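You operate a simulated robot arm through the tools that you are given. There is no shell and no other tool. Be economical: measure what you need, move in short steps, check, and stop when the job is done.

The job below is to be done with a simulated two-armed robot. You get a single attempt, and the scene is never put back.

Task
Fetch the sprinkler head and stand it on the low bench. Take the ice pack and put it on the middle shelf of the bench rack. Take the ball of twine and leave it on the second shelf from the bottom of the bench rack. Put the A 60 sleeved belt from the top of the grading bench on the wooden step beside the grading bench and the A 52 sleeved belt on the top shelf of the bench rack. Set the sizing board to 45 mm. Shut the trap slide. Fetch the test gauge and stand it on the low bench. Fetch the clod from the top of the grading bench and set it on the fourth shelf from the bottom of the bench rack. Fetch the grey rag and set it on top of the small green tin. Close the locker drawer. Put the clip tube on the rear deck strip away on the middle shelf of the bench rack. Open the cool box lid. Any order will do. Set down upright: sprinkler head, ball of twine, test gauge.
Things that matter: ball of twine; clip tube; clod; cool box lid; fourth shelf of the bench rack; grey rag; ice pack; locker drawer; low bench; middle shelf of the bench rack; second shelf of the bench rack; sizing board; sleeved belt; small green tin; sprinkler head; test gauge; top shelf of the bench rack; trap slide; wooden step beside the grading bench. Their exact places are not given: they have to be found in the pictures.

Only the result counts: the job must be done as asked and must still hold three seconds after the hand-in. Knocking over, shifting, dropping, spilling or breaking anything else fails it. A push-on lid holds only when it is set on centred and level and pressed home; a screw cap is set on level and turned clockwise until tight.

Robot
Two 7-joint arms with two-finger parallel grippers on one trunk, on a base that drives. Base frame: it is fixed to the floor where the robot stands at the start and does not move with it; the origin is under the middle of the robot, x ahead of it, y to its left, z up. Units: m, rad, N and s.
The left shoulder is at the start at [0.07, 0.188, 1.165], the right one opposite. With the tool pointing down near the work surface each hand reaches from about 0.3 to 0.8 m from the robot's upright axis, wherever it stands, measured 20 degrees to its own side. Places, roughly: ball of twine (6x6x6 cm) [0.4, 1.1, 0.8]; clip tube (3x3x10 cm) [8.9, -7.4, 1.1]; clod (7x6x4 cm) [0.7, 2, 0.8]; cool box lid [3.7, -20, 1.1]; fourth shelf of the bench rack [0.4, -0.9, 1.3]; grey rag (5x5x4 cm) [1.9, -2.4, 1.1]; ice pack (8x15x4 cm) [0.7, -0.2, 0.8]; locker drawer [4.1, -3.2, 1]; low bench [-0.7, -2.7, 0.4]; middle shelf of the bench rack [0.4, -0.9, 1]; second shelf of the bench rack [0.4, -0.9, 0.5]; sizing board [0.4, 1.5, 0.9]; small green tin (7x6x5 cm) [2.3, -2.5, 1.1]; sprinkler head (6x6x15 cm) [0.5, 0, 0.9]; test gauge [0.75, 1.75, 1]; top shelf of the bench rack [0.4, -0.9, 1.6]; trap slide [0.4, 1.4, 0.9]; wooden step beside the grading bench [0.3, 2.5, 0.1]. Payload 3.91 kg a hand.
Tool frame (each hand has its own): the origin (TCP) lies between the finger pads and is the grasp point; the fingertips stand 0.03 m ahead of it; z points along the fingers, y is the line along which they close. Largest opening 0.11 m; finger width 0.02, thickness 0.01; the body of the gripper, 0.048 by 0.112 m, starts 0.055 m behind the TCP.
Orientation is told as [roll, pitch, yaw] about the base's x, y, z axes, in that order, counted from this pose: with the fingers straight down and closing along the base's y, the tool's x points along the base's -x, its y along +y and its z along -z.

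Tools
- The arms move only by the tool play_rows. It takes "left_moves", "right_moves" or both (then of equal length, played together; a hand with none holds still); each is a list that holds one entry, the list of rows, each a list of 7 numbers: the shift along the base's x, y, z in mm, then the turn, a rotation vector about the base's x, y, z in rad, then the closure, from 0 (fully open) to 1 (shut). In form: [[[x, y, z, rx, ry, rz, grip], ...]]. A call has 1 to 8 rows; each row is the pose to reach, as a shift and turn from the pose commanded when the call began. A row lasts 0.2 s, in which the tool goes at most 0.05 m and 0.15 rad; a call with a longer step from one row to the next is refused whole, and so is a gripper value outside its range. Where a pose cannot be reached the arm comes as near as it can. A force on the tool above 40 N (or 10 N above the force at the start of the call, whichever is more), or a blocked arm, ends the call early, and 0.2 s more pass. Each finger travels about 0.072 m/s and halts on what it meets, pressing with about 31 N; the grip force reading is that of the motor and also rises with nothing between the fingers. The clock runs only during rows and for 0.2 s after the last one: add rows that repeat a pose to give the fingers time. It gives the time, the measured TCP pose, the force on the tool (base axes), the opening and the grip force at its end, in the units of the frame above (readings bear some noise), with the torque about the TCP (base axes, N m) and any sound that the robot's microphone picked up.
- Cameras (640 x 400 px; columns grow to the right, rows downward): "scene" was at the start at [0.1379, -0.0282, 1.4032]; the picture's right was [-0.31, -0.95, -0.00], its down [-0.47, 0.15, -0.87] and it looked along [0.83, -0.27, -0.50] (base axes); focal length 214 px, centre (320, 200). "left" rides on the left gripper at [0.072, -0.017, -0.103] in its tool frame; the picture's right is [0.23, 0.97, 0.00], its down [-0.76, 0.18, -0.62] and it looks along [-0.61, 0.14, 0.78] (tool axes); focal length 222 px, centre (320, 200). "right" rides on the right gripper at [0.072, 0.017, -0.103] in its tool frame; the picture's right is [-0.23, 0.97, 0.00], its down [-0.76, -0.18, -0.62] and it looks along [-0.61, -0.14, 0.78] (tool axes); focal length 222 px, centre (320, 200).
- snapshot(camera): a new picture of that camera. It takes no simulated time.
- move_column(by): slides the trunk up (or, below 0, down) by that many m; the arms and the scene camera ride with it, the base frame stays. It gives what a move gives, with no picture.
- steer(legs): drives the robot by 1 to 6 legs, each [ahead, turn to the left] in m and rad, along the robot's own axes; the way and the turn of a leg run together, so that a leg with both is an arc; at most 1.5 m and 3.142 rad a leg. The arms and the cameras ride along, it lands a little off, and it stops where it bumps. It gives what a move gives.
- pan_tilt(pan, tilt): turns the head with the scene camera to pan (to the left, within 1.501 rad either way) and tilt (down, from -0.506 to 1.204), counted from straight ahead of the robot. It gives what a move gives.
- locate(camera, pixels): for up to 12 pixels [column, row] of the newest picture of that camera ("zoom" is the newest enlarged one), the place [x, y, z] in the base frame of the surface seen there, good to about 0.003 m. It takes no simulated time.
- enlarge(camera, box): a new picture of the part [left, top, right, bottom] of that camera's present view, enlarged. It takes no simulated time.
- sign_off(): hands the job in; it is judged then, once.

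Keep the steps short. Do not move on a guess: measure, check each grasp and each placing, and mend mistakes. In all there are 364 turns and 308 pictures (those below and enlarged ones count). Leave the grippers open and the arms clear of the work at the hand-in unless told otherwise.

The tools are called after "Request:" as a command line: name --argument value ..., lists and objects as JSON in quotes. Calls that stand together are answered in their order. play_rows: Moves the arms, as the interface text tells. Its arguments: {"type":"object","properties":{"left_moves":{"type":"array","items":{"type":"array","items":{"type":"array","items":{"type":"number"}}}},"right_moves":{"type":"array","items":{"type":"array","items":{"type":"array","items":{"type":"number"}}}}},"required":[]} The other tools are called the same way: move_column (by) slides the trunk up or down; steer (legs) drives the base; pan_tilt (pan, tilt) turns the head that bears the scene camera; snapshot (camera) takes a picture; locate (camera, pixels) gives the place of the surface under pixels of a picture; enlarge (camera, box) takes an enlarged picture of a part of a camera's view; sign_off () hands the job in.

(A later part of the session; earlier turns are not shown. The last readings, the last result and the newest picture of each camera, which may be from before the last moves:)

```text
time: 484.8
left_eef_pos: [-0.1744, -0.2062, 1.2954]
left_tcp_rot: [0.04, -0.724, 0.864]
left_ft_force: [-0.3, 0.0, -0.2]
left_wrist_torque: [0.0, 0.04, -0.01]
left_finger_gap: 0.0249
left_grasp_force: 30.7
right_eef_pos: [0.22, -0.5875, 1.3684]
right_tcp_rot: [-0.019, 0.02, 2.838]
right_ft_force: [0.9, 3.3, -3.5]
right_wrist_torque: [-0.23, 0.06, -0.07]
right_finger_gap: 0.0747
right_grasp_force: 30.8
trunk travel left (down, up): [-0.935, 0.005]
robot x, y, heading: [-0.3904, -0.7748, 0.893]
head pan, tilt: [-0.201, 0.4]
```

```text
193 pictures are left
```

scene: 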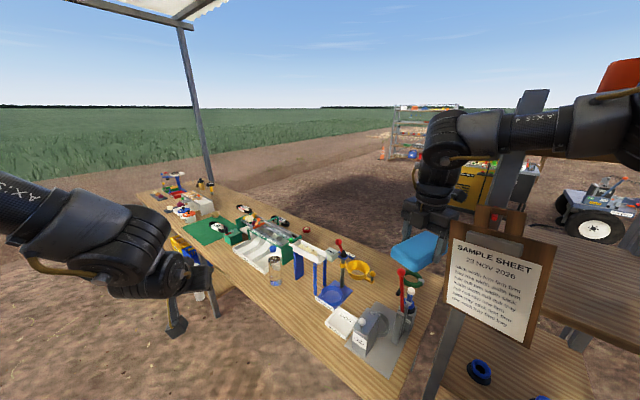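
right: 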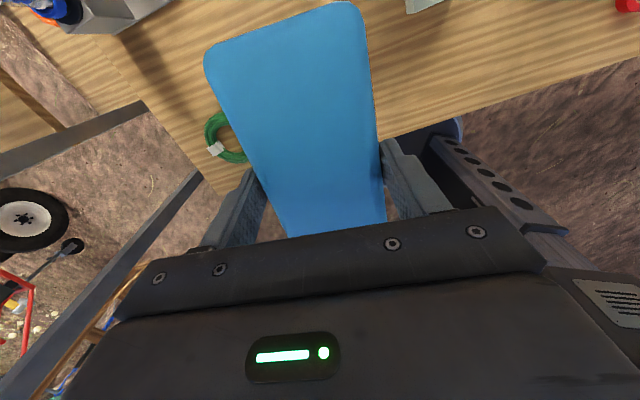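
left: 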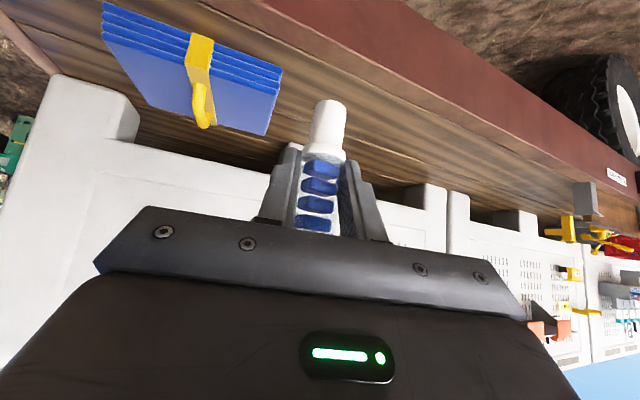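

The pack brushed the rack's post while turning. I swing away left, step back, and then turn to face the rack from further off.

Request:
steer --legs '[[0, 1.5], [0.33, 0], [0, -2.39]]'

Request:
pan_tilt --pan -0.3 --tilt 0.4

Request:
snapshot --camera "scene"

```text
time: 496.3
left_eef_pos: [-0.0667, -0.3389, 1.2944]
left_tcp_rot: [0.039, -0.726, 0.007]
left_ft_force: [0.3, 0.0, 0.1]
left_wrist_torque: [0.03, -0.01, -0.01]
left_finger_gap: 0.0251
left_grasp_force: 30.9
right_eef_pos: [-0.0977, -0.885, 1.3693]
right_tcp_rot: [-0.019, 0.019, 1.977]
right_ft_force: [0.0, -0.4, -3.5]
right_wrist_torque: [0.06, 0.02, 0.0]
right_finger_gap: 0.0743
right_grasp_force: 30.4
trunk travel left (down, up): [-0.935, 0.005]
robot x, y, heading: [-0.6409, -0.5458, 0.032]
head pan, tilt: [-0.201, 0.4]
```

```text
time: 496.9
left_eef_pos: [-0.0664, -0.34, 1.2967]
left_tcp_rot: [0.038, -0.725, 0.007]
left_ft_force: [0.5, 0.2, 0.3]
left_wrist_torque: [0.02, 0.0, -0.02]
left_finger_gap: 0.0249
left_grasp_force: 31.1
right_eef_pos: [-0.0981, -0.8851, 1.3684]
right_tcp_rot: [-0.019, 0.019, 1.979]
right_ft_force: [0.6, 0.6, -3.5]
right_wrist_torque: [0.01, 0.03, -0.01]
right_finger_gap: 0.0745
right_grasp_force: 31.1
trunk travel left (down, up): [-0.935, 0.005]
robot x, y, heading: [-0.6354, -0.5458, 0.029]
head pan, tilt: [-0.3, 0.4]
```

```text
192 pictures are left
```

scene: 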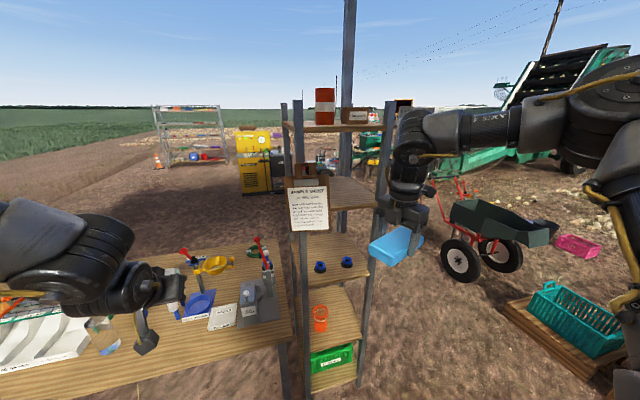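

I measure the rack's shelves and posts in this clear view.

Request:
enlarge --camera "scene" --box '[270, 80, 410, 400]'

Request:
locate --camera "scene" --pixels '[[300, 255], [371, 270], [320, 250], [355, 255], [350, 200], [330, 190], [340, 300], [320, 335], [340, 130], [325, 128], [376, 150], [327, 225]]'

```text
1.25 times, centred on (340, 240) of scene
```

zoom: 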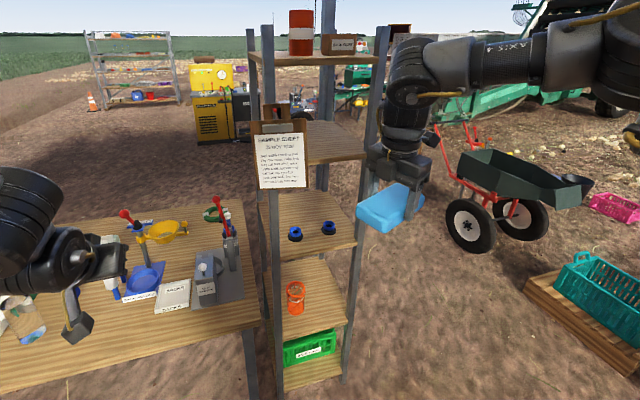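

```text
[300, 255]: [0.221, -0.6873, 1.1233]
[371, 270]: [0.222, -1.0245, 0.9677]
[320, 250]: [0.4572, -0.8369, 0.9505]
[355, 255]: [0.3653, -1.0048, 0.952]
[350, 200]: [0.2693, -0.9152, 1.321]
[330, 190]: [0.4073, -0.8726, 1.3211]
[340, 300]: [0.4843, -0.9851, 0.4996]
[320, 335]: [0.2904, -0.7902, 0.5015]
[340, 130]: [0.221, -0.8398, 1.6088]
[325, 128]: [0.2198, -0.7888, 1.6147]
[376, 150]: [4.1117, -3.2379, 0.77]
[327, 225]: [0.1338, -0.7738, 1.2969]
```

Shelves: second 0.50, middle 0.951, fourth 1.321, top ~1.61; opening between posts y -0.69…-1.02. I rotate the right hand to relative yaw 0 and locate the blue rings on the middle shelf.

Request:
play_rows --right_moves '[[[-5, 0, 0, 0, 0, -0.145, 1], [-10, 0, 0, 0, 0, -0.29, 1], [-15, 0, 0, 0, 0, -0.435, 1], [-20, 0, 0, 0, 0, -0.58, 1], [-25, 0, 0, 0, 0, -0.725, 1], [-30, 0, 0, 0, 0, -0.87, 1], [-35, 0, 0, 0, 0, -1.015, 1], [-40, 0, 0, 0, 0, -1.16, 1]]]'

Request:
play_rows --right_moves '[[[0, 0, 0, 0, 0, -0.13, 1], [0, 0, 0, 0, 0, -0.26, 1], [0, 0, 0, 0, 0, -0.39, 1], [0, 0, 0, 0, 0, -0.52, 1], [0, 0, 0, 0, 0, -0.65, 1], [0, 0, 0, 0.01, 0.01, -0.79, 1]]]'

Request:
locate --camera "zoom" --pixels '[[295, 233], [295, 241], [328, 227], [328, 234], [285, 200], [340, 215], [350, 235], [283, 210], [300, 255], [345, 245], [255, 120], [300, 180]]'

```text
time: 498.8
left_eef_pos: [-0.0664, -0.3393, 1.2959]
left_tcp_rot: [0.038, -0.727, 0.008]
left_ft_force: [0.0, 0.3, -1.3]
left_wrist_torque: [0.0, 0.0, 0.0]
left_finger_gap: 0.025
left_grasp_force: 30.9
right_eef_pos: [-0.1389, -0.8863, 1.369]
right_tcp_rot: [-0.019, 0.02, 0.814]
right_ft_force: [-0.3, 0.1, -3.5]
right_wrist_torque: [0.05, -0.03, 0.0]
right_finger_gap: 0.0748
right_grasp_force: 30.4
trunk travel left (down, up): [-0.935, 0.005]
robot x, y, heading: [-0.6367, -0.5482, 0.027]
head pan, tilt: [-0.3, 0.4]
```

```text
time: 500.1
left_eef_pos: [-0.0657, -0.3388, 1.2959]
left_tcp_rot: [0.038, -0.726, 0.007]
left_ft_force: [0.1, -1.2, -0.1]
left_wrist_torque: [-0.02, -0.01, 0.02]
left_finger_gap: 0.0251
left_grasp_force: 30.7
right_eef_pos: [-0.138, -0.8857, 1.3692]
right_tcp_rot: [-0.008, 0.026, 0.028]
right_ft_force: [-0.9, -0.2, -3.6]
right_wrist_torque: [0.0, 0.0, 0.0]
right_finger_gap: 0.0747
right_grasp_force: 31.6
trunk travel left (down, up): [-0.935, 0.005]
robot x, y, heading: [-0.6331, -0.5477, 0.033]
head pan, tilt: [-0.3, 0.4]
```

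```text
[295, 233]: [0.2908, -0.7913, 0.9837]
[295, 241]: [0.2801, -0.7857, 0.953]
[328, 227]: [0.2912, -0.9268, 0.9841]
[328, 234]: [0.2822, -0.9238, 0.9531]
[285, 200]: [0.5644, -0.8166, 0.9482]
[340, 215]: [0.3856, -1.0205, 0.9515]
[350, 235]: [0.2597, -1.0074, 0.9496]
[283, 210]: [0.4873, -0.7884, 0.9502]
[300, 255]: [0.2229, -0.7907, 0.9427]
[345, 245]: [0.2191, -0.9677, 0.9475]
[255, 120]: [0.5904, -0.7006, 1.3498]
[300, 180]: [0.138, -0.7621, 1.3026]
```

The rings stand at the shelf front (x 0.29), so the pack goes behind them. I tilt the right hand 0.88 forward here in free space and pull the left hand back and up.

Request:
play_rows --right_moves '[[[5, 0, 0, 0, -0.12, 0, 1], [10, 0, 0, 0, -0.24, 0, 1], [15, 0, 0, 0, -0.36, 0, 1], [20, 0, 0, 0, -0.48, 0, 1], [25, 0, 0, 0, -0.6, 0, 1], [30, 0, 0, 0, -0.72, 0, 1], [35, 0, 0, 0, -0.84, 0, 1], [40, 0, 0, 0, -0.9, 0, 1]]]' --left_moves '[[[-20, 0, 10, 0, 0, 0, 1], [-40, 0, 20, 0, 0, 0, 1], [-60, 0, 30, 0, 0, 0, 1], [-80, 0, 40, 0, 0, 0, 1], [-100, 0, 50, 0, 0, 0, 1], [-120, 0, 60, 0, 0, 0, 1], [-140, 0, 70, 0, 0, 0, 1], [-150, 0, 80, 0, 0, 0, 1]]]'

Request:
snapshot --camera "scene"

```text
time: 501.9
left_eef_pos: [-0.191, -0.3426, 1.3781]
left_tcp_rot: [0.032, -0.722, 0.011]
left_ft_force: [0.6, 0.4, -0.2]
left_wrist_torque: [-0.02, 0.04, -0.02]
left_finger_gap: 0.025
left_grasp_force: 30.9
left hand out of reach, approached as far as the arm can: row 6, 7, 8
right_eef_pos: [-0.0974, -0.8828, 1.3696]
right_tcp_rot: [-0.046, -0.875, 0.048]
right_ft_force: [0.2, -0.1, -3.2]
right_wrist_torque: [-0.03, 0.04, -0.04]
right_finger_gap: 0.0745
right_grasp_force: 31.3
trunk travel left (down, up): [-0.935, 0.005]
robot x, y, heading: [-0.6354, -0.5493, 0.03]
head pan, tilt: [-0.3, 0.4]
```

```text
190 pictures are left
```

scene: 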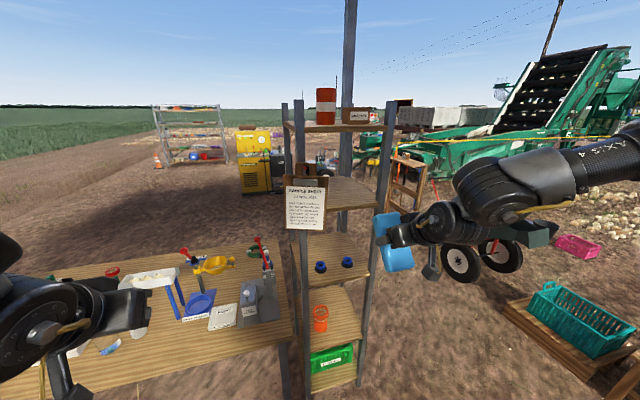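

Tilted well. I lower the trunk 0.28 and drive 0.35 toward the rack, then look.

Request:
move_column --by -0.27

Request:
steer --legs '[[0.3, 0]]'

Request:
snapshot --camera "scene"

```text
time: 504.7
left_eef_pos: [-0.1922, -0.3458, 1.1097]
left_tcp_rot: [0.038, -0.723, 0.006]
left_ft_force: [0.1, 0.0, -0.2]
left_wrist_torque: [0.01, 0.01, 0.01]
left_finger_gap: 0.0248
left_grasp_force: 31.2
right_eef_pos: [-0.0984, -0.8864, 1.0998]
right_tcp_rot: [-0.041, -0.874, 0.046]
right_ft_force: [0.0, -0.5, -3.4]
right_wrist_torque: [0.0, 0.02, -0.02]
right_finger_gap: 0.0747
right_grasp_force: 31.0
trunk travel left (down, up): [-0.665, 0.275]
robot x, y, heading: [-0.6406, -0.5438, 0.023]
head pan, tilt: [-0.3, 0.4]
```

```text
time: 506.7
left_eef_pos: [0.1026, -0.3301, 1.1088]
left_tcp_rot: [0.037, -0.725, 0.015]
left_ft_force: [0.8, 0.5, -0.5]
left_wrist_torque: [0.0, 0.01, -0.05]
left_finger_gap: 0.025
left_grasp_force: 31.3
right_eef_pos: [0.2015, -0.8687, 1.0991]
right_tcp_rot: [-0.04, -0.874, 0.054]
right_ft_force: [-0.6, 0.6, -3.3]
right_wrist_torque: [-0.02, 0.02, 0.02]
right_finger_gap: 0.0747
right_grasp_force: 31.2
trunk travel left (down, up): [-0.665, 0.275]
robot x, y, heading: [-0.3406, -0.535, 0.039]
head pan, tilt: [-0.3, 0.4]
```

```text
189 pictures are left
```

scene: 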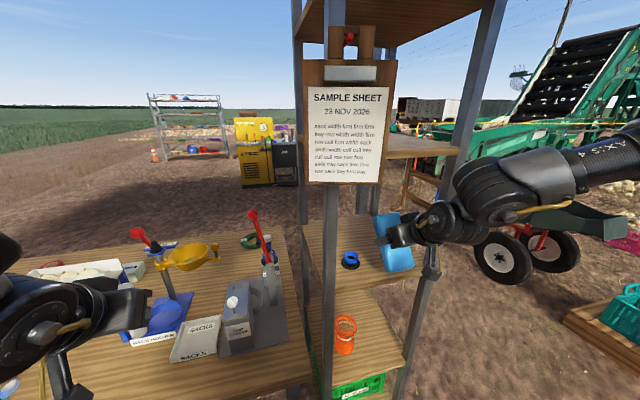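

Request:
locate --camera "scene" --pixels '[[345, 180], [385, 178], [312, 180], [440, 262], [446, 190], [475, 190], [500, 210], [560, 170], [620, 150], [428, 215], [400, 240]]'

Request:
snapshot --camera "right"

```text
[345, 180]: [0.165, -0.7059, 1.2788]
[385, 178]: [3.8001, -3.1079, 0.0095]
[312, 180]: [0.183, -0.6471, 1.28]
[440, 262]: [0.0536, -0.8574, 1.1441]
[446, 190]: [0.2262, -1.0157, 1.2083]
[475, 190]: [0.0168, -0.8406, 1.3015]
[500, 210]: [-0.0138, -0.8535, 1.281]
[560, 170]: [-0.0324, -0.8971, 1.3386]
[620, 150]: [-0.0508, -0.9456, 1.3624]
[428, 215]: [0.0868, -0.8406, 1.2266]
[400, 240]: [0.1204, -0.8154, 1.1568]
```

```text
188 pictures are left
```

right: 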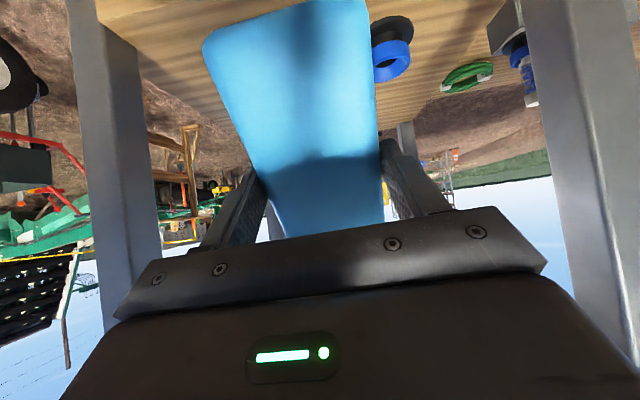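

The wrist top would graze under the fourth shelf's edge; I tilt slightly more and lower a little.

Request:
play_rows --right_moves '[[[0, 0, -5, 0, -0.06, 0, 1], [0, 0, -10, 0, -0.12, 0, 1], [0, 0, -15, 0.03, -0.15, -0.02, 1], [0, 0, -15, 0.03, -0.15, -0.02, 1]]]'

Request:
snapshot --camera "scene"

Request:
locate --camera "scene" --pixels '[[475, 190], [460, 185], [490, 185], [400, 265], [385, 268], [410, 262], [350, 253]]'

```text
time: 507.7
left_eef_pos: [0.1032, -0.3301, 1.1092]
left_tcp_rot: [0.039, -0.723, 0.014]
left_ft_force: [0.1, -0.1, -0.3]
left_wrist_torque: [0.03, 0.01, 0.0]
left_finger_gap: 0.0246
left_grasp_force: 31.2
right_eef_pos: [0.2027, -0.8695, 1.0848]
right_tcp_rot: [0.003, -1.027, -0.002]
right_ft_force: [0.1, -0.3, -3.8]
right_wrist_torque: [0.0, 0.1, 0.0]
right_finger_gap: 0.0746
right_grasp_force: 31.2
trunk travel left (down, up): [-0.665, 0.275]
robot x, y, heading: [-0.3379, -0.5378, 0.035]
head pan, tilt: [-0.3, 0.4]
```

```text
187 pictures are left
```

scene: 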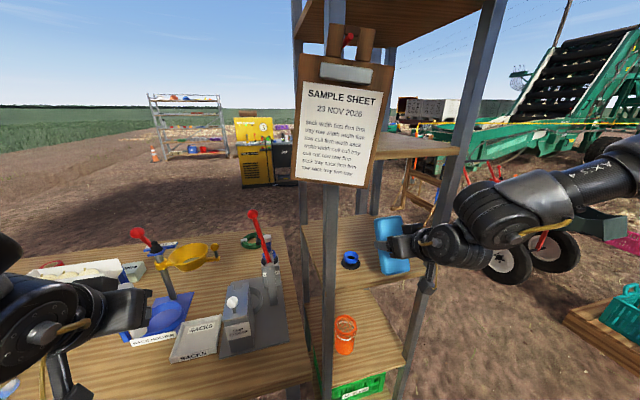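

```text
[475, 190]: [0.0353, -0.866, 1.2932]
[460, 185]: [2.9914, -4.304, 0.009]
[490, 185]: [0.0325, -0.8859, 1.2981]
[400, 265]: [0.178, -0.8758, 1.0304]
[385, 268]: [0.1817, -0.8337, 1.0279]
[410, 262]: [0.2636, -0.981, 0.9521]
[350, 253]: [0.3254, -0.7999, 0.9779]
```

Request:
play_rows --right_moves '[[[0, 5, -10, 0, 0, 0, 1], [0, 8, -20, 0, 0, 0, 1], [0, 8, -20, 0, 0, 0, 1]]]'

Request:
steer --legs '[[0.15, 0]]'

Request:
snapshot --camera "scene"

Request:
snapshot --camera "right"

```text
time: 508.5
left_eef_pos: [0.1031, -0.3312, 1.1091]
left_tcp_rot: [0.042, -0.724, 0.014]
left_ft_force: [0.1, -0.1, -0.4]
left_wrist_torque: [0.03, 0.01, -0.02]
left_finger_gap: 0.0248
left_grasp_force: 31.1
right_eef_pos: [0.2036, -0.8618, 1.0644]
right_tcp_rot: [0.004, -1.025, -0.001]
right_ft_force: [-0.3, -0.1, -3.4]
right_wrist_torque: [0.02, 0.07, -0.02]
right_finger_gap: 0.0751
right_grasp_force: 31.2
trunk travel left (down, up): [-0.665, 0.275]
robot x, y, heading: [-0.3397, -0.5357, 0.039]
head pan, tilt: [-0.3, 0.4]
```

```text
time: 509.9
left_eef_pos: [0.2542, -0.3253, 1.1103]
left_tcp_rot: [0.038, -0.723, 0.014]
left_ft_force: [0.2, 0.4, -0.1]
left_wrist_torque: [0.03, -0.01, -0.01]
left_finger_gap: 0.0249
left_grasp_force: 31.0
right_eef_pos: [0.3501, -0.8575, 1.0648]
right_tcp_rot: [0.005, -1.026, -0.004]
right_ft_force: [-0.2, 0.1, -3.2]
right_wrist_torque: [-0.03, 0.04, -0.03]
right_finger_gap: 0.0746
right_grasp_force: 30.5
trunk travel left (down, up): [-0.665, 0.275]
robot x, y, heading: [-0.1948, -0.5257, 0.039]
head pan, tilt: [-0.3, 0.4]
```

```text
186 pictures are left
```

scene: 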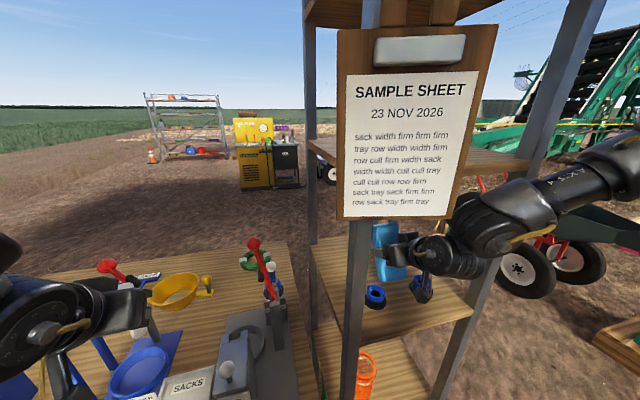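

```text
185 pictures are left
```

right: 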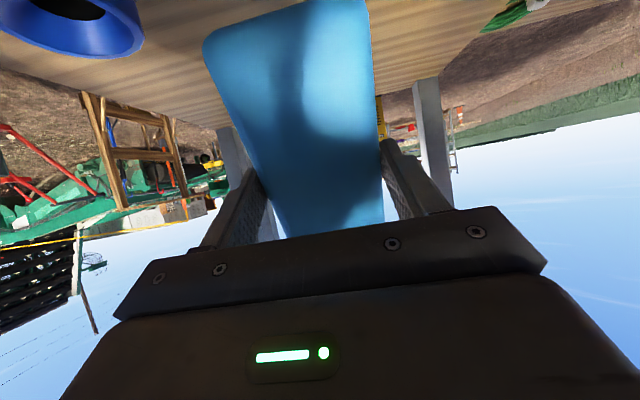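

The pack is inside above the rings. I advance 50 mm and lower behind them.

Request:
play_rows --right_moves '[[[20, 0, 0, 0, 0, 0, 1], [40, 0, 0, 0, 0, 0, 1], [55, 0, 0, 0, 0, 0, 1], [55, 0, -12, 0, 0, 0, 1], [55, 0, -22, 0, 0, 0, 1], [55, 0, -30, 0, 0, 0, 1], [55, 0, -36, 0, 0, 0, 1], [55, 0, -42, 0, 0, 0, 1]]]'

Request:
snapshot --camera "scene"

```text
time: 511.6
left_eef_pos: [0.2534, -0.324, 1.1097]
left_tcp_rot: [0.037, -0.724, 0.016]
left_ft_force: [0.8, 0.0, -0.7]
left_wrist_torque: [0.0, 0.02, -0.01]
left_finger_gap: 0.025
left_grasp_force: 31.4
right_eef_pos: [0.406, -0.856, 1.0328]
right_tcp_rot: [0.007, -1.043, -0.008]
right_ft_force: [-5.2, 0.1, 14.2]
right_wrist_torque: [-0.44, 0.54, -0.08]
right_finger_gap: 0.0745
right_grasp_force: 30.8
trunk travel left (down, up): [-0.665, 0.275]
robot x, y, heading: [-0.186, -0.5305, 0.042]
head pan, tilt: [-0.3, 0.4]
stopped in row 8 (right hand): the force on the tool passed its limit (the readings are from after the stop); the commanded pose is now the measured one
```

```text
184 pictures are left
```

scene: 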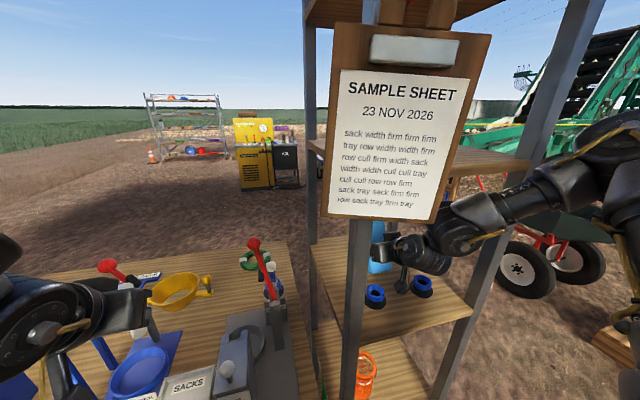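

Contact at the predicted height. I open slowly, then back out along the tool.

Request:
play_rows --right_moves '[[[0, 0, 2, 0, 0, 0, 0.25], [0, 0, 2, 0, 0, 0, 0], [0, 0, 2, 0, 0, 0, 0], [-10, 0, 10, 0, 0, 0, 0], [-25, 0, 25, 0, 0, 0, 0], [-40, 0, 30, 0, 0, 0, 0], [-55, 0, 32, 0, 0, 0, 0]]]'

Request:
snapshot --camera "right"

```text
time: 513.2
left_eef_pos: [0.2531, -0.3251, 1.1103]
left_tcp_rot: [0.039, -0.725, 0.013]
left_ft_force: [-0.1, 0.2, -0.8]
left_wrist_torque: [0.02, 0.02, 0.01]
left_finger_gap: 0.0247
left_grasp_force: 31.0
right_eef_pos: [0.3519, -0.8565, 1.0633]
right_tcp_rot: [0.008, -1.038, -0.008]
right_ft_force: [-0.5, -0.5, -0.4]
right_wrist_torque: [-0.01, 0.0, -0.01]
right_finger_gap: 0.1101
right_grasp_force: 0.1
trunk travel left (down, up): [-0.665, 0.275]
robot x, y, heading: [-0.1869, -0.5321, 0.04]
head pan, tilt: [-0.3, 0.4]
```

```text
183 pictures are left
```

right: 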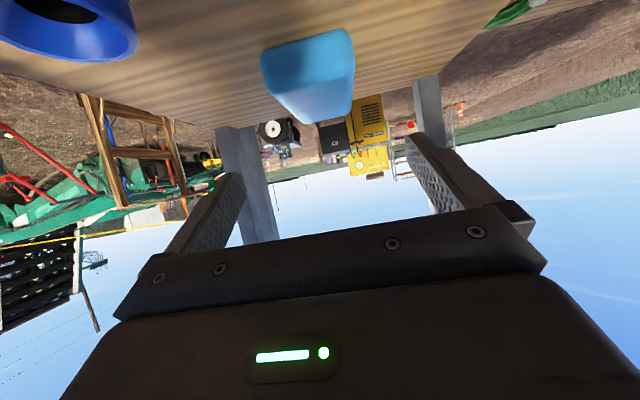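

Request:
locate --camera "right" --pixels '[[300, 50], [345, 45], [310, 100], [275, 80], [345, 100], [240, 60], [400, 60], [240, 130]]'

```text
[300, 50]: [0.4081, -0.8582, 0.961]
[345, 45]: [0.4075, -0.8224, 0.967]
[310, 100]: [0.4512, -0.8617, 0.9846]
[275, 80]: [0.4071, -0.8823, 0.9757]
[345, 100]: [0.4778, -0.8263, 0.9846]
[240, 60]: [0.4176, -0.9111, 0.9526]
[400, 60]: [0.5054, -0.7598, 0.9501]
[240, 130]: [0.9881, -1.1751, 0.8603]
```

The ice pack lies flat behind the rings (top z 0.985). For the tube I use the gap between the rings at the front; I back out, shift the base south 0.53 m, and face the rack again.

Request:
steer --legs '[[-0.47, 0], [0, -1.57], [0.53, 0], [0, 1.57]]'

Request:
snapshot --camera "scene"

```text
time: 526.4
left_eef_pos: [-0.1894, -0.8695, 1.1101]
left_tcp_rot: [0.038, -0.723, 0.039]
left_ft_force: [0.0, 0.4, -0.7]
left_wrist_torque: [0.03, 0.01, 0.05]
left_finger_gap: 0.0248
left_grasp_force: 30.6
right_eef_pos: [-0.0784, -1.4002, 1.0626]
right_tcp_rot: [0.009, -1.037, 0.014]
right_ft_force: [-0.3, 0.1, 0.2]
right_wrist_torque: [0.01, 0.01, 0.02]
right_finger_gap: 0.1102
right_grasp_force: 0.1
trunk travel left (down, up): [-0.665, 0.275]
robot x, y, heading: [-0.6289, -1.0888, 0.059]
head pan, tilt: [-0.3, 0.4]
```

```text
182 pictures are left
```

scene: 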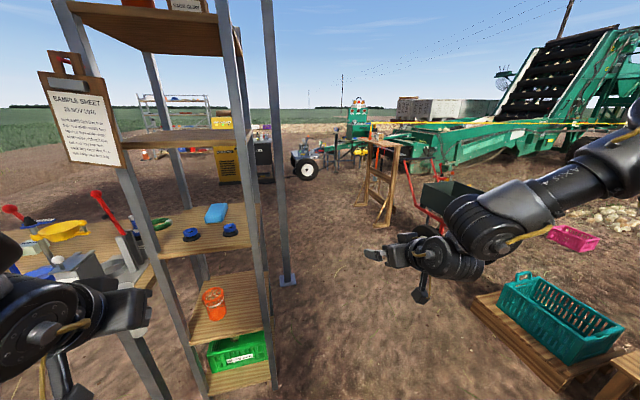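

Request:
steer --legs '[[0, -0.02], [0.33, 0]]'

Request:
snapshot --camera "left"

Request:
pan_tilt --pan 0.35 --tilt 0.5

Request:
snapshot --camera "scene"

```text
time: 528.9
left_eef_pos: [0.1459, -0.8608, 1.11]
left_tcp_rot: [0.039, -0.724, 0.024]
left_ft_force: [0.0, -0.7, -0.5]
left_wrist_torque: [-0.01, 0.01, 0.01]
left_finger_gap: 0.0251
left_grasp_force: 31.0
right_eef_pos: [0.2509, -1.3903, 1.0629]
right_tcp_rot: [0.01, -1.036, 0.004]
right_ft_force: [0.2, 0.1, 0.8]
right_wrist_torque: [-0.01, -0.01, -0.02]
right_finger_gap: 0.1097
right_grasp_force: 0.0
trunk travel left (down, up): [-0.665, 0.275]
robot x, y, heading: [-0.295, -1.0737, 0.052]
head pan, tilt: [-0.3, 0.4]
```

```text
181 pictures are left
```

left: 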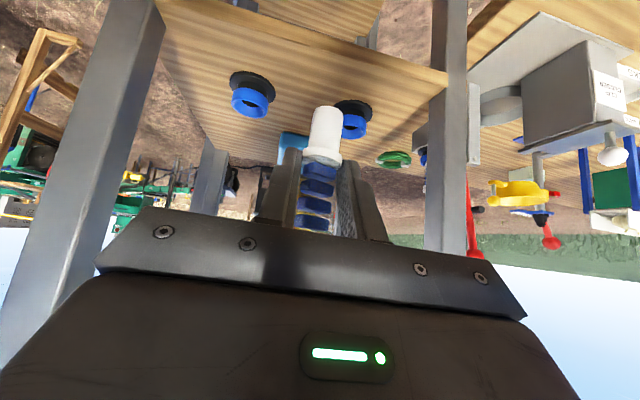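

```text
time: 530.0
left_eef_pos: [0.1471, -0.8599, 1.1085]
left_tcp_rot: [0.038, -0.726, 0.025]
left_ft_force: [-0.1, 0.4, -0.6]
left_wrist_torque: [-0.01, -0.02, -0.02]
left_finger_gap: 0.0246
left_grasp_force: 31.1
right_eef_pos: [0.2518, -1.39, 1.0628]
right_tcp_rot: [0.009, -1.036, 0.002]
right_ft_force: [-0.4, -0.3, 0.5]
right_wrist_torque: [0.03, 0.02, -0.01]
right_finger_gap: 0.1102
right_grasp_force: 0.0
trunk travel left (down, up): [-0.665, 0.275]
robot x, y, heading: [-0.2919, -1.0714, 0.048]
head pan, tilt: [0.351, 0.499]
```

```text
180 pictures are left
```

scene: 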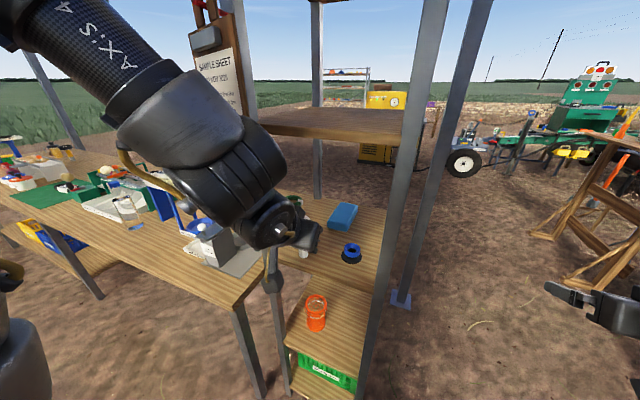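

Request:
locate --camera "scene" --pixels '[[200, 90], [235, 120], [160, 60], [265, 140], [228, 110], [225, 60], [230, 80], [350, 250], [345, 215], [285, 230], [270, 205]]'

Request:
locate --camera "left" --pixels '[[250, 95], [354, 118], [252, 75], [352, 105], [300, 75], [327, 110]]'

```text
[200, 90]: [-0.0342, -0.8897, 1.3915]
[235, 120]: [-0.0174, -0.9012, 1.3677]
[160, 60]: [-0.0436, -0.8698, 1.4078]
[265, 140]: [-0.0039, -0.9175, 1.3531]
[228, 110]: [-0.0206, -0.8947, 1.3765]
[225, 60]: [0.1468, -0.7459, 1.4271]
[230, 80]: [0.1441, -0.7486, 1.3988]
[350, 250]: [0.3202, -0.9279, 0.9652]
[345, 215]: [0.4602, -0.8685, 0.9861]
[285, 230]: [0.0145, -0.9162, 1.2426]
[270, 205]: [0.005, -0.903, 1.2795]
```

```text
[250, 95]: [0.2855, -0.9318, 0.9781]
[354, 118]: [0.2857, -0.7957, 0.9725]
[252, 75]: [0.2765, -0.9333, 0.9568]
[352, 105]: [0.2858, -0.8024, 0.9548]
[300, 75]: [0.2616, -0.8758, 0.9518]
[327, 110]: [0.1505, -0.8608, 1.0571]
```

Request:
locate --camera "left" --pixels '[[276, 92], [270, 80], [280, 95], [372, 112], [230, 80], [345, 100]]'

Request:
steer --legs '[[0, -0.02], [0.1, 0]]'

Request:
snapshot --camera "left"

```text
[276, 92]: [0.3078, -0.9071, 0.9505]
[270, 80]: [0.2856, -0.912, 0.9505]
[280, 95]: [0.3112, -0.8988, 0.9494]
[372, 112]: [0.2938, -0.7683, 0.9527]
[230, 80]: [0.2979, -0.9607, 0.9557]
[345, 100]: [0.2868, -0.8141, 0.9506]
```

```text
time: 531.4
left_eef_pos: [0.2498, -0.8658, 1.1091]
left_tcp_rot: [0.038, -0.724, 0.008]
left_ft_force: [-0.3, 0.4, 0.3]
left_wrist_torque: [0.01, 0.04, 0.01]
left_finger_gap: 0.0248
left_grasp_force: 30.7
right_eef_pos: [0.3449, -1.3989, 1.0626]
right_tcp_rot: [0.008, -1.037, -0.015]
right_ft_force: [-0.7, -0.4, 0.2]
right_wrist_torque: [0.02, -0.03, -0.06]
right_finger_gap: 0.1098
right_grasp_force: 0.1
trunk travel left (down, up): [-0.665, 0.275]
robot x, y, heading: [-0.1933, -1.069, 0.033]
head pan, tilt: [0.351, 0.499]
```

```text
179 pictures are left
```

left: 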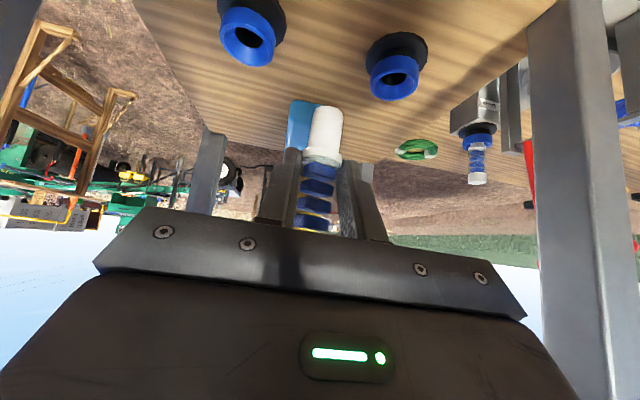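

Aligned. Advance 20 mm, then lower the trunk.

Request:
play_rows --left_moves '[[[10, 0, 0, 0, 0, 0, 1], [20, 0, 0, 0, 0, 0, 1], [20, 0, 0, 0, 0, 0, 1]]]'

Request:
move_column --by -0.09

Request:
snapshot --camera "left"

Request:
locate --camera "left" --pixels '[[325, 110], [326, 150], [325, 90], [327, 130], [300, 80]]'

```text
time: 532.2
left_eef_pos: [0.2699, -0.8663, 1.1099]
left_tcp_rot: [0.04, -0.725, 0.007]
left_ft_force: [-0.6, -0.1, 0.1]
left_wrist_torque: [0.0, 0.0, -0.04]
left_finger_gap: 0.025
left_grasp_force: 30.9
right_eef_pos: [0.3448, -1.3986, 1.0632]
right_tcp_rot: [0.008, -1.037, -0.017]
right_ft_force: [0.6, 0.0, -0.3]
right_wrist_torque: [0.02, 0.01, -0.04]
right_finger_gap: 0.1098
right_grasp_force: 0.0
trunk travel left (down, up): [-0.665, 0.275]
robot x, y, heading: [-0.1951, -1.0688, 0.03]
head pan, tilt: [0.351, 0.499]
```

```text
time: 533.5
left_eef_pos: [0.2699, -0.8651, 1.02]
left_tcp_rot: [0.039, -0.725, 0.008]
left_ft_force: [0.0, -0.2, 0.3]
left_wrist_torque: [0.01, -0.01, -0.01]
left_finger_gap: 0.0248
left_grasp_force: 31.1
right_eef_pos: [0.3462, -1.3982, 0.9718]
right_tcp_rot: [0.009, -1.04, -0.014]
right_ft_force: [-0.3, 1.0, 0.7]
right_wrist_torque: [-0.02, -0.02, 0.02]
right_finger_gap: 0.1101
right_grasp_force: 0.1
trunk travel left (down, up): [-0.575, 0.365]
robot x, y, heading: [-0.1951, -1.0661, 0.027]
head pan, tilt: [0.351, 0.499]
```

```text
178 pictures are left
```

left: 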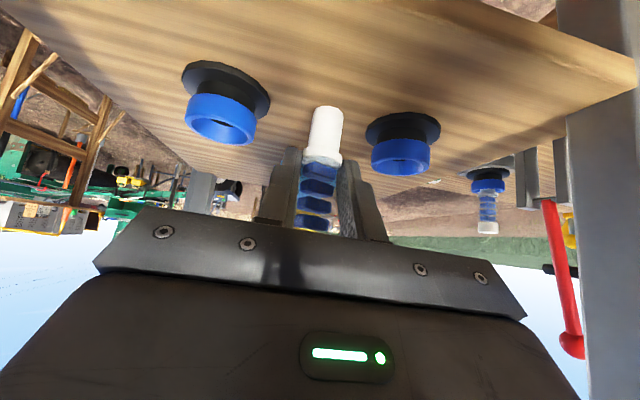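

```text
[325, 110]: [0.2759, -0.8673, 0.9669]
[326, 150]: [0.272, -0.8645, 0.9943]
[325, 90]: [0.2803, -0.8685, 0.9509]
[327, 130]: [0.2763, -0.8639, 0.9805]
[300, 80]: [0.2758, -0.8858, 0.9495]
```

Request:
move_column --by -0.009

Request:
move_column --by -0.005

```text
time: 534.1
left_eef_pos: [0.2712, -0.8655, 1.0099]
left_tcp_rot: [0.039, -0.724, 0.007]
left_ft_force: [0.3, 0.4, -0.6]
left_wrist_torque: [0.04, 0.03, -0.02]
left_finger_gap: 0.0247
left_grasp_force: 31.4
right_eef_pos: [0.346, -1.398, 0.9632]
right_tcp_rot: [0.009, -1.039, -0.015]
right_ft_force: [0.6, 0.0, -0.5]
right_wrist_torque: [0.0, -0.04, -0.01]
right_finger_gap: 0.11
right_grasp_force: 0.1
trunk travel left (down, up): [-0.566, 0.374]
robot x, y, heading: [-0.1953, -1.0692, 0.036]
head pan, tilt: [0.351, 0.499]
```

```text
time: 534.6
left_eef_pos: [0.2699, -0.8649, 1.0066]
left_tcp_rot: [0.038, -0.726, 0.007]
left_ft_force: [0.4, -1.2, 6.9]
left_wrist_torque: [-0.03, -0.1, -0.01]
left_finger_gap: 0.0249
left_grasp_force: 31.0
right_eef_pos: [0.3452, -1.3975, 0.9594]
right_tcp_rot: [0.009, -1.039, -0.015]
right_ft_force: [-0.5, 0.0, -0.3]
right_wrist_torque: [0.0, 0.02, -0.02]
right_finger_gap: 0.1102
right_grasp_force: 0.1
trunk travel left (down, up): [-0.561, 0.379]
robot x, y, heading: [-0.1955, -1.0682, 0.031]
head pan, tilt: [0.351, 0.499]
```

Contact (7 N). I open only as far as the rings allow and back out.

Request:
play_rows --left_moves '[[[0, 0, 1, 0, 0, 0, 0.75], [0, 0, 1, 0, 0, 0, 0.62], [0, 0, 1, 0, 0, 0, 0.62], [-15, 0, 1, 0, 0, 0, 0.62], [-35, 0, 1, 0, 0, 0, 0.62], [-55, 0, 5, 0, 0, 0, 0.62], [-75, 0, 15, 0, 0, 0, 0.62]]]'

Request:
snapshot --camera "left"

```text
time: 536.2
left_eef_pos: [0.2309, -0.8763, 1.0334]
left_tcp_rot: [0.042, -0.727, 0.002]
left_ft_force: [0.2, -1.3, 0.7]
left_wrist_torque: [0.04, -0.01, -0.01]
left_finger_gap: 0.0417
left_grasp_force: 0.1
left hand out of reach, approached as far as the arm can: row 5, 6, 7
right_eef_pos: [0.3406, -1.3997, 0.9598]
right_tcp_rot: [0.015, -1.041, -0.022]
right_ft_force: [0.1, 1.0, 0.3]
right_wrist_torque: [0.01, -0.03, 0.03]
right_finger_gap: 0.11
right_grasp_force: 0.1
trunk travel left (down, up): [-0.561, 0.379]
robot x, y, heading: [-0.1935, -1.0681, 0.028]
head pan, tilt: [0.351, 0.499]
```

```text
177 pictures are left
```

left: 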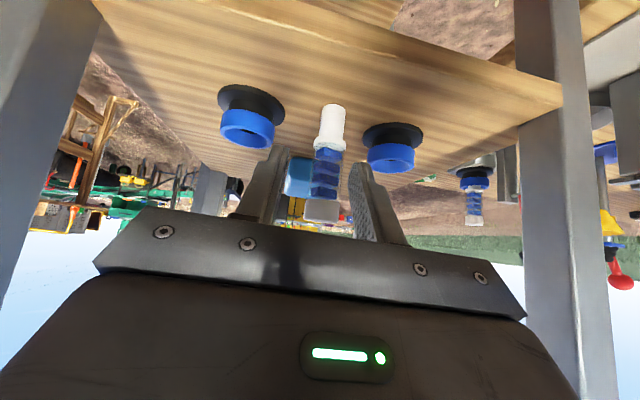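

The tube stands between the rings. I reverse straight out and check.

Request:
steer --legs '[[-0.35, 0]]'

Request:
pan_tilt --pan 0.2 --tilt 0.5

Request:
snapshot --camera "scene"

```text
time: 538.5
left_eef_pos: [-0.1192, -0.8869, 1.0316]
left_tcp_rot: [0.039, -0.722, 0.004]
left_ft_force: [-0.4, 0.2, -0.4]
left_wrist_torque: [-0.02, 0.01, -0.03]
left_finger_gap: 0.0417
left_grasp_force: 0.0
right_eef_pos: [-0.013, -1.4095, 0.9593]
right_tcp_rot: [0.008, -1.038, -0.019]
right_ft_force: [-0.1, 0.0, 0.2]
right_wrist_torque: [0.01, 0.02, 0.01]
right_finger_gap: 0.1101
right_grasp_force: 0.1
trunk travel left (down, up): [-0.561, 0.379]
robot x, y, heading: [-0.5512, -1.0793, 0.023]
head pan, tilt: [0.351, 0.499]
```

```text
time: 539.2
left_eef_pos: [-0.1196, -0.8867, 1.0321]
left_tcp_rot: [0.038, -0.723, 0.006]
left_ft_force: [1.2, 0.4, 0.2]
left_wrist_torque: [-0.01, -0.03, 0.0]
left_finger_gap: 0.0421
left_grasp_force: 0.1
right_eef_pos: [-0.0115, -1.409, 0.9586]
right_tcp_rot: [0.009, -1.039, -0.02]
right_ft_force: [-0.2, 0.4, 0.1]
right_wrist_torque: [0.0, -0.03, 0.01]
right_finger_gap: 0.1099
right_grasp_force: 0.1
trunk travel left (down, up): [-0.561, 0.379]
robot x, y, heading: [-0.5503, -1.0818, 0.027]
head pan, tilt: [0.201, 0.499]
```

```text
176 pictures are left
```

scene: 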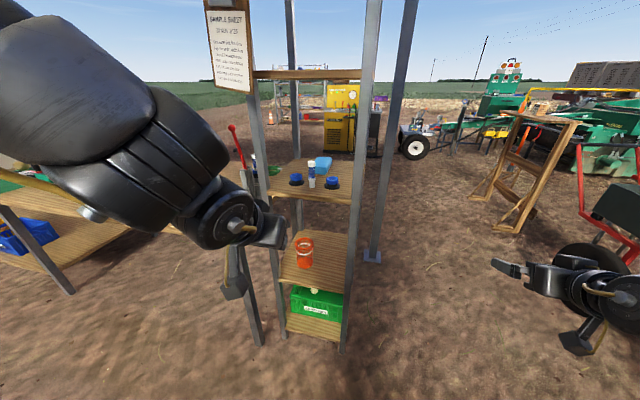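

Both items stand on the middle shelf. Next the cool box: I drive out past the low bench on its west side and look south.

Request:
move_column --by 0.2

Request:
steer --legs '[[0, -1.6], [0.35, 0], [0, -0.6], [1.1, 0], [0, 0.63]]'

Request:
pan_tilt --pan 0.2 --tilt 0.3

Request:
snapshot --camera "scene"

```text
time: 541.4
left_eef_pos: [-0.1205, -0.886, 1.2317]
left_tcp_rot: [0.039, -0.723, 0.004]
left_ft_force: [0.1, -0.6, 0.1]
left_wrist_torque: [-0.02, 0.01, 0.0]
left_finger_gap: 0.0418
left_grasp_force: 0.2
right_eef_pos: [-0.0123, -1.4095, 1.1584]
right_tcp_rot: [0.009, -1.036, -0.018]
right_ft_force: [0.8, 0.7, -0.9]
right_wrist_torque: [-0.02, 0.0, -0.01]
right_finger_gap: 0.11
right_grasp_force: 0.1
trunk travel left (down, up): [-0.761, 0.179]
robot x, y, heading: [-0.5517, -1.0777, 0.029]
head pan, tilt: [0.201, 0.499]
```

```text
time: 553.4
left_eef_pos: [-1.1738, -2.6755, 1.2292]
left_tcp_rot: [0.036, -0.719, -2.182]
left_ft_force: [-0.7, -1.0, -0.4]
left_wrist_torque: [0.04, 0.0, -0.02]
left_finger_gap: 0.0419
left_grasp_force: 0.1
right_eef_pos: [-1.6617, -2.4613, 1.1569]
right_tcp_rot: [0.007, -1.033, -2.205]
right_ft_force: [0.0, -0.7, -0.4]
right_wrist_torque: [0.0, -0.03, -0.02]
right_finger_gap: 0.1096
right_grasp_force: 0.1
trunk travel left (down, up): [-0.761, 0.179]
robot x, y, heading: [-1.0827, -2.2085, -2.157]
head pan, tilt: [0.201, 0.499]
stopped in leg 4: the robot was blocked; the commanded pose is now the measured one
```

```text
time: 554.1
left_eef_pos: [-1.1725, -2.6713, 1.2322]
left_tcp_rot: [0.037, -0.721, -2.185]
left_ft_force: [0.1, -1.1, 0.7]
left_wrist_torque: [-0.01, 0.01, -0.05]
left_finger_gap: 0.0421
left_grasp_force: 0.0
right_eef_pos: [-1.6618, -2.4566, 1.1577]
right_tcp_rot: [0.011, -1.037, -2.209]
right_ft_force: [0.5, -0.7, 0.5]
right_wrist_torque: [-0.01, 0.0, -0.01]
right_finger_gap: 0.1101
right_grasp_force: 0.0
trunk travel left (down, up): [-0.761, 0.179]
robot x, y, heading: [-1.0813, -2.2089, -2.16]
head pan, tilt: [0.201, 0.3]
```

```text
175 pictures are left
```

scene: 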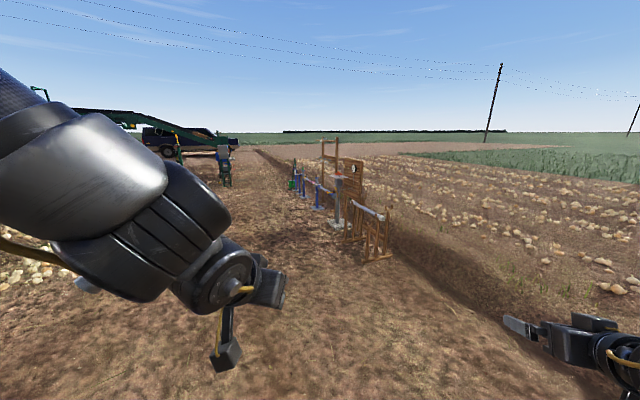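

The base touched the low bench's corner. I back off and check the sprinkler.

Request:
steer --legs '[[-0.4, 0], [0, 0.5]]'

Request:
pan_tilt --pan 0.4 --tilt 0.8

Request:
snapshot --camera "scene"

```text
time: 558.0
left_eef_pos: [-0.7137, -2.3214, 1.2335]
left_tcp_rot: [0.038, -0.724, -1.672]
left_ft_force: [-0.6, -1.0, -0.2]
left_wrist_torque: [0.01, 0.02, -0.02]
left_finger_gap: 0.0419
left_grasp_force: 0.0
right_eef_pos: [-1.2457, -2.3746, 1.1598]
right_tcp_rot: [0.011, -1.038, -1.698]
right_ft_force: [0.7, 0.5, -0.3]
right_wrist_torque: [0.04, -0.04, 0.01]
right_finger_gap: 0.1099
right_grasp_force: 0.1
trunk travel left (down, up): [-0.761, 0.179]
robot x, y, heading: [-0.8631, -1.8734, -1.648]
head pan, tilt: [0.201, 0.3]
```

```text
time: 559.0
left_eef_pos: [-0.714, -2.3233, 1.2313]
left_tcp_rot: [0.037, -0.724, -1.673]
left_ft_force: [-0.1, 0.3, -0.2]
left_wrist_torque: [-0.04, -0.03, 0.01]
left_finger_gap: 0.0418
left_grasp_force: 0.0
right_eef_pos: [-1.2445, -2.3737, 1.1588]
right_tcp_rot: [0.011, -1.038, -1.698]
right_ft_force: [0.9, -0.1, -0.2]
right_wrist_torque: [0.01, -0.02, -0.01]
right_finger_gap: 0.11
right_grasp_force: 0.0
trunk travel left (down, up): [-0.761, 0.179]
robot x, y, heading: [-0.8615, -1.8746, -1.649]
head pan, tilt: [0.4, 0.799]
```

```text
174 pictures are left
```

scene: 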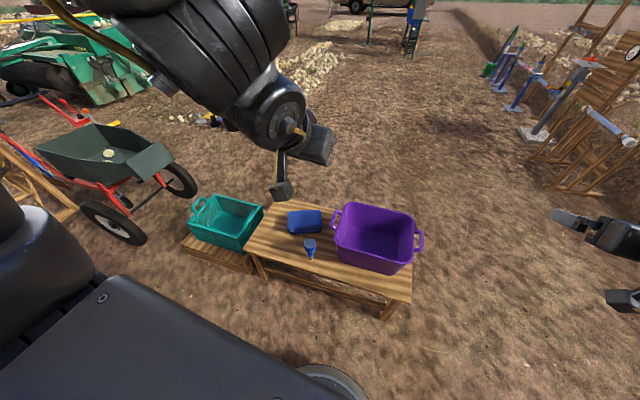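

Request:
locate --camera "scene" --pixels '[[310, 242], [312, 258], [330, 290], [400, 300], [412, 285], [300, 215], [380, 240], [560, 180], [520, 105]]'

```text
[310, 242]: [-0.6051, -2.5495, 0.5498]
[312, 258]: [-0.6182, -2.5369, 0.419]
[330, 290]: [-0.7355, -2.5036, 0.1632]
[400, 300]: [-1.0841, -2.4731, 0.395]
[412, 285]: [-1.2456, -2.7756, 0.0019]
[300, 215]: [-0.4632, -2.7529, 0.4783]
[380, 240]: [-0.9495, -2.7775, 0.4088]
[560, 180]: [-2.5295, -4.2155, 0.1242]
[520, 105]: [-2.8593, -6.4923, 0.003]
```

Request:
steer --legs '[[0, -0.95], [1.0, 0], [0, 1.08], [1.5, 0]]'

Request:
pan_tilt --pan 0.1 --tilt 0.2

Request:
snapshot --camera "scene"

```text
time: 576.3
left_eef_pos: [-1.4162, -4.316, 1.2316]
left_tcp_rot: [0.039, -0.724, -1.539]
left_ft_force: [-0.2, -0.5, -0.7]
left_wrist_torque: [-0.04, -0.01, 0.03]
left_finger_gap: 0.0419
left_grasp_force: 0.1
right_eef_pos: [-1.9354, -4.44, 1.1593]
right_tcp_rot: [0.011, -1.039, -1.56]
right_ft_force: [-0.2, 0.7, -0.1]
right_wrist_torque: [0.0, 0.0, 0.02]
right_finger_gap: 0.1101
right_grasp_force: 0.1
trunk travel left (down, up): [-0.761, 0.179]
robot x, y, heading: [-1.6251, -3.8937, -1.516]
head pan, tilt: [0.4, 0.799]
```

```text
time: 577.3
left_eef_pos: [-1.417, -4.3161, 1.2311]
left_tcp_rot: [0.039, -0.722, -1.538]
left_ft_force: [0.0, 0.5, 0.4]
left_wrist_torque: [-0.01, 0.0, 0.02]
left_finger_gap: 0.0417
left_grasp_force: 0.0
right_eef_pos: [-1.9365, -4.4388, 1.1587]
right_tcp_rot: [0.008, -1.039, -1.561]
right_ft_force: [-0.7, 0.0, 0.0]
right_wrist_torque: [0.0, -0.02, 0.0]
right_finger_gap: 0.1099
right_grasp_force: 0.0
trunk travel left (down, up): [-0.761, 0.179]
robot x, y, heading: [-1.6243, -3.8929, -1.509]
head pan, tilt: [0.099, 0.201]
```

```text
173 pictures are left
```

scene: 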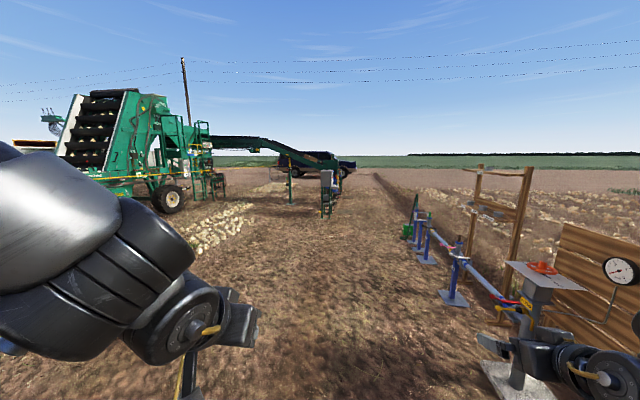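

Request:
enlarge --camera "scene" --box '[180, 110, 400, 240]'

Request:
locate --camera "scene" --pixels '[[345, 165], [320, 165], [290, 195], [327, 210], [215, 195], [340, 190], [240, 215], [405, 235], [440, 300], [270, 290], [360, 220]]'

```text
2.91 times, centred on (290, 175) of scene
```

zoom: 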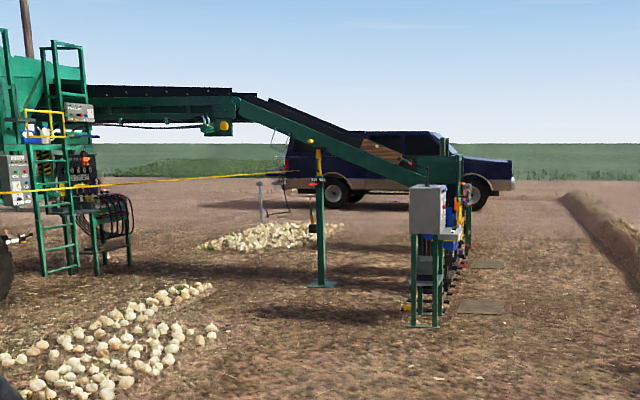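

```text
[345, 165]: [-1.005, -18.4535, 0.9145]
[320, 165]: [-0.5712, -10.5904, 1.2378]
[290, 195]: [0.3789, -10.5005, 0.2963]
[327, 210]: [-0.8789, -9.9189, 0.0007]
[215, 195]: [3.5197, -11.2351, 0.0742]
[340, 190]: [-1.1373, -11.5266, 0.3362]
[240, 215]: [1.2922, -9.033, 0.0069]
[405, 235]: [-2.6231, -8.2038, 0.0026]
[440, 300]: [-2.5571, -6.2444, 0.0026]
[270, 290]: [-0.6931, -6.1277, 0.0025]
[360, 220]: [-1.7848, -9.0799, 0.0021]
```

Request:
steer --legs '[[0, -0.075], [1.5, 0], [1.5, 0], [1.5, 0], [1.0, 0]]'

Request:
snapshot --camera "scene"

```text
time: 604.0
left_eef_pos: [-1.6253, -9.8304, 1.2323]
left_tcp_rot: [0.038, -0.723, -1.633]
left_ft_force: [0.2, -0.4, 0.4]
left_wrist_torque: [0.01, 0.04, -0.03]
left_finger_gap: 0.0417
left_grasp_force: 0.0
right_eef_pos: [-2.1546, -9.9032, 1.1586]
right_tcp_rot: [0.011, -1.037, -1.657]
right_ft_force: [-0.4, 0.6, -1.0]
right_wrist_torque: [-0.03, 0.04, 0.02]
right_finger_gap: 0.11
right_grasp_force: 0.0
trunk travel left (down, up): [-0.761, 0.179]
robot x, y, heading: [-1.792, -9.385, -1.607]
head pan, tilt: [0.099, 0.201]
```

```text
171 pictures are left
```

scene: 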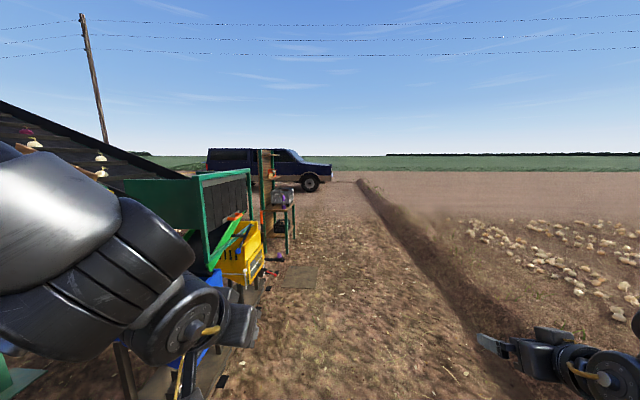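

Request:
locate --camera "scene" --pixels '[[245, 185], [265, 165], [295, 210], [225, 330], [120, 360], [300, 280], [320, 175], [210, 160], [235, 250], [420, 240]]'

```text
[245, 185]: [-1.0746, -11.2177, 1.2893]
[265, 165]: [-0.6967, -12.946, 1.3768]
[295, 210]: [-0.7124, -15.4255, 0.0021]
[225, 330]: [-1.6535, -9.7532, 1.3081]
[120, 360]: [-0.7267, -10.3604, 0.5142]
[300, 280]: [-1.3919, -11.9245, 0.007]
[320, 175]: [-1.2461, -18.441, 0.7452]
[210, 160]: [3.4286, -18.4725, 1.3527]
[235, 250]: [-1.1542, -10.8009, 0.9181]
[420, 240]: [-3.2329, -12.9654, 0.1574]
```

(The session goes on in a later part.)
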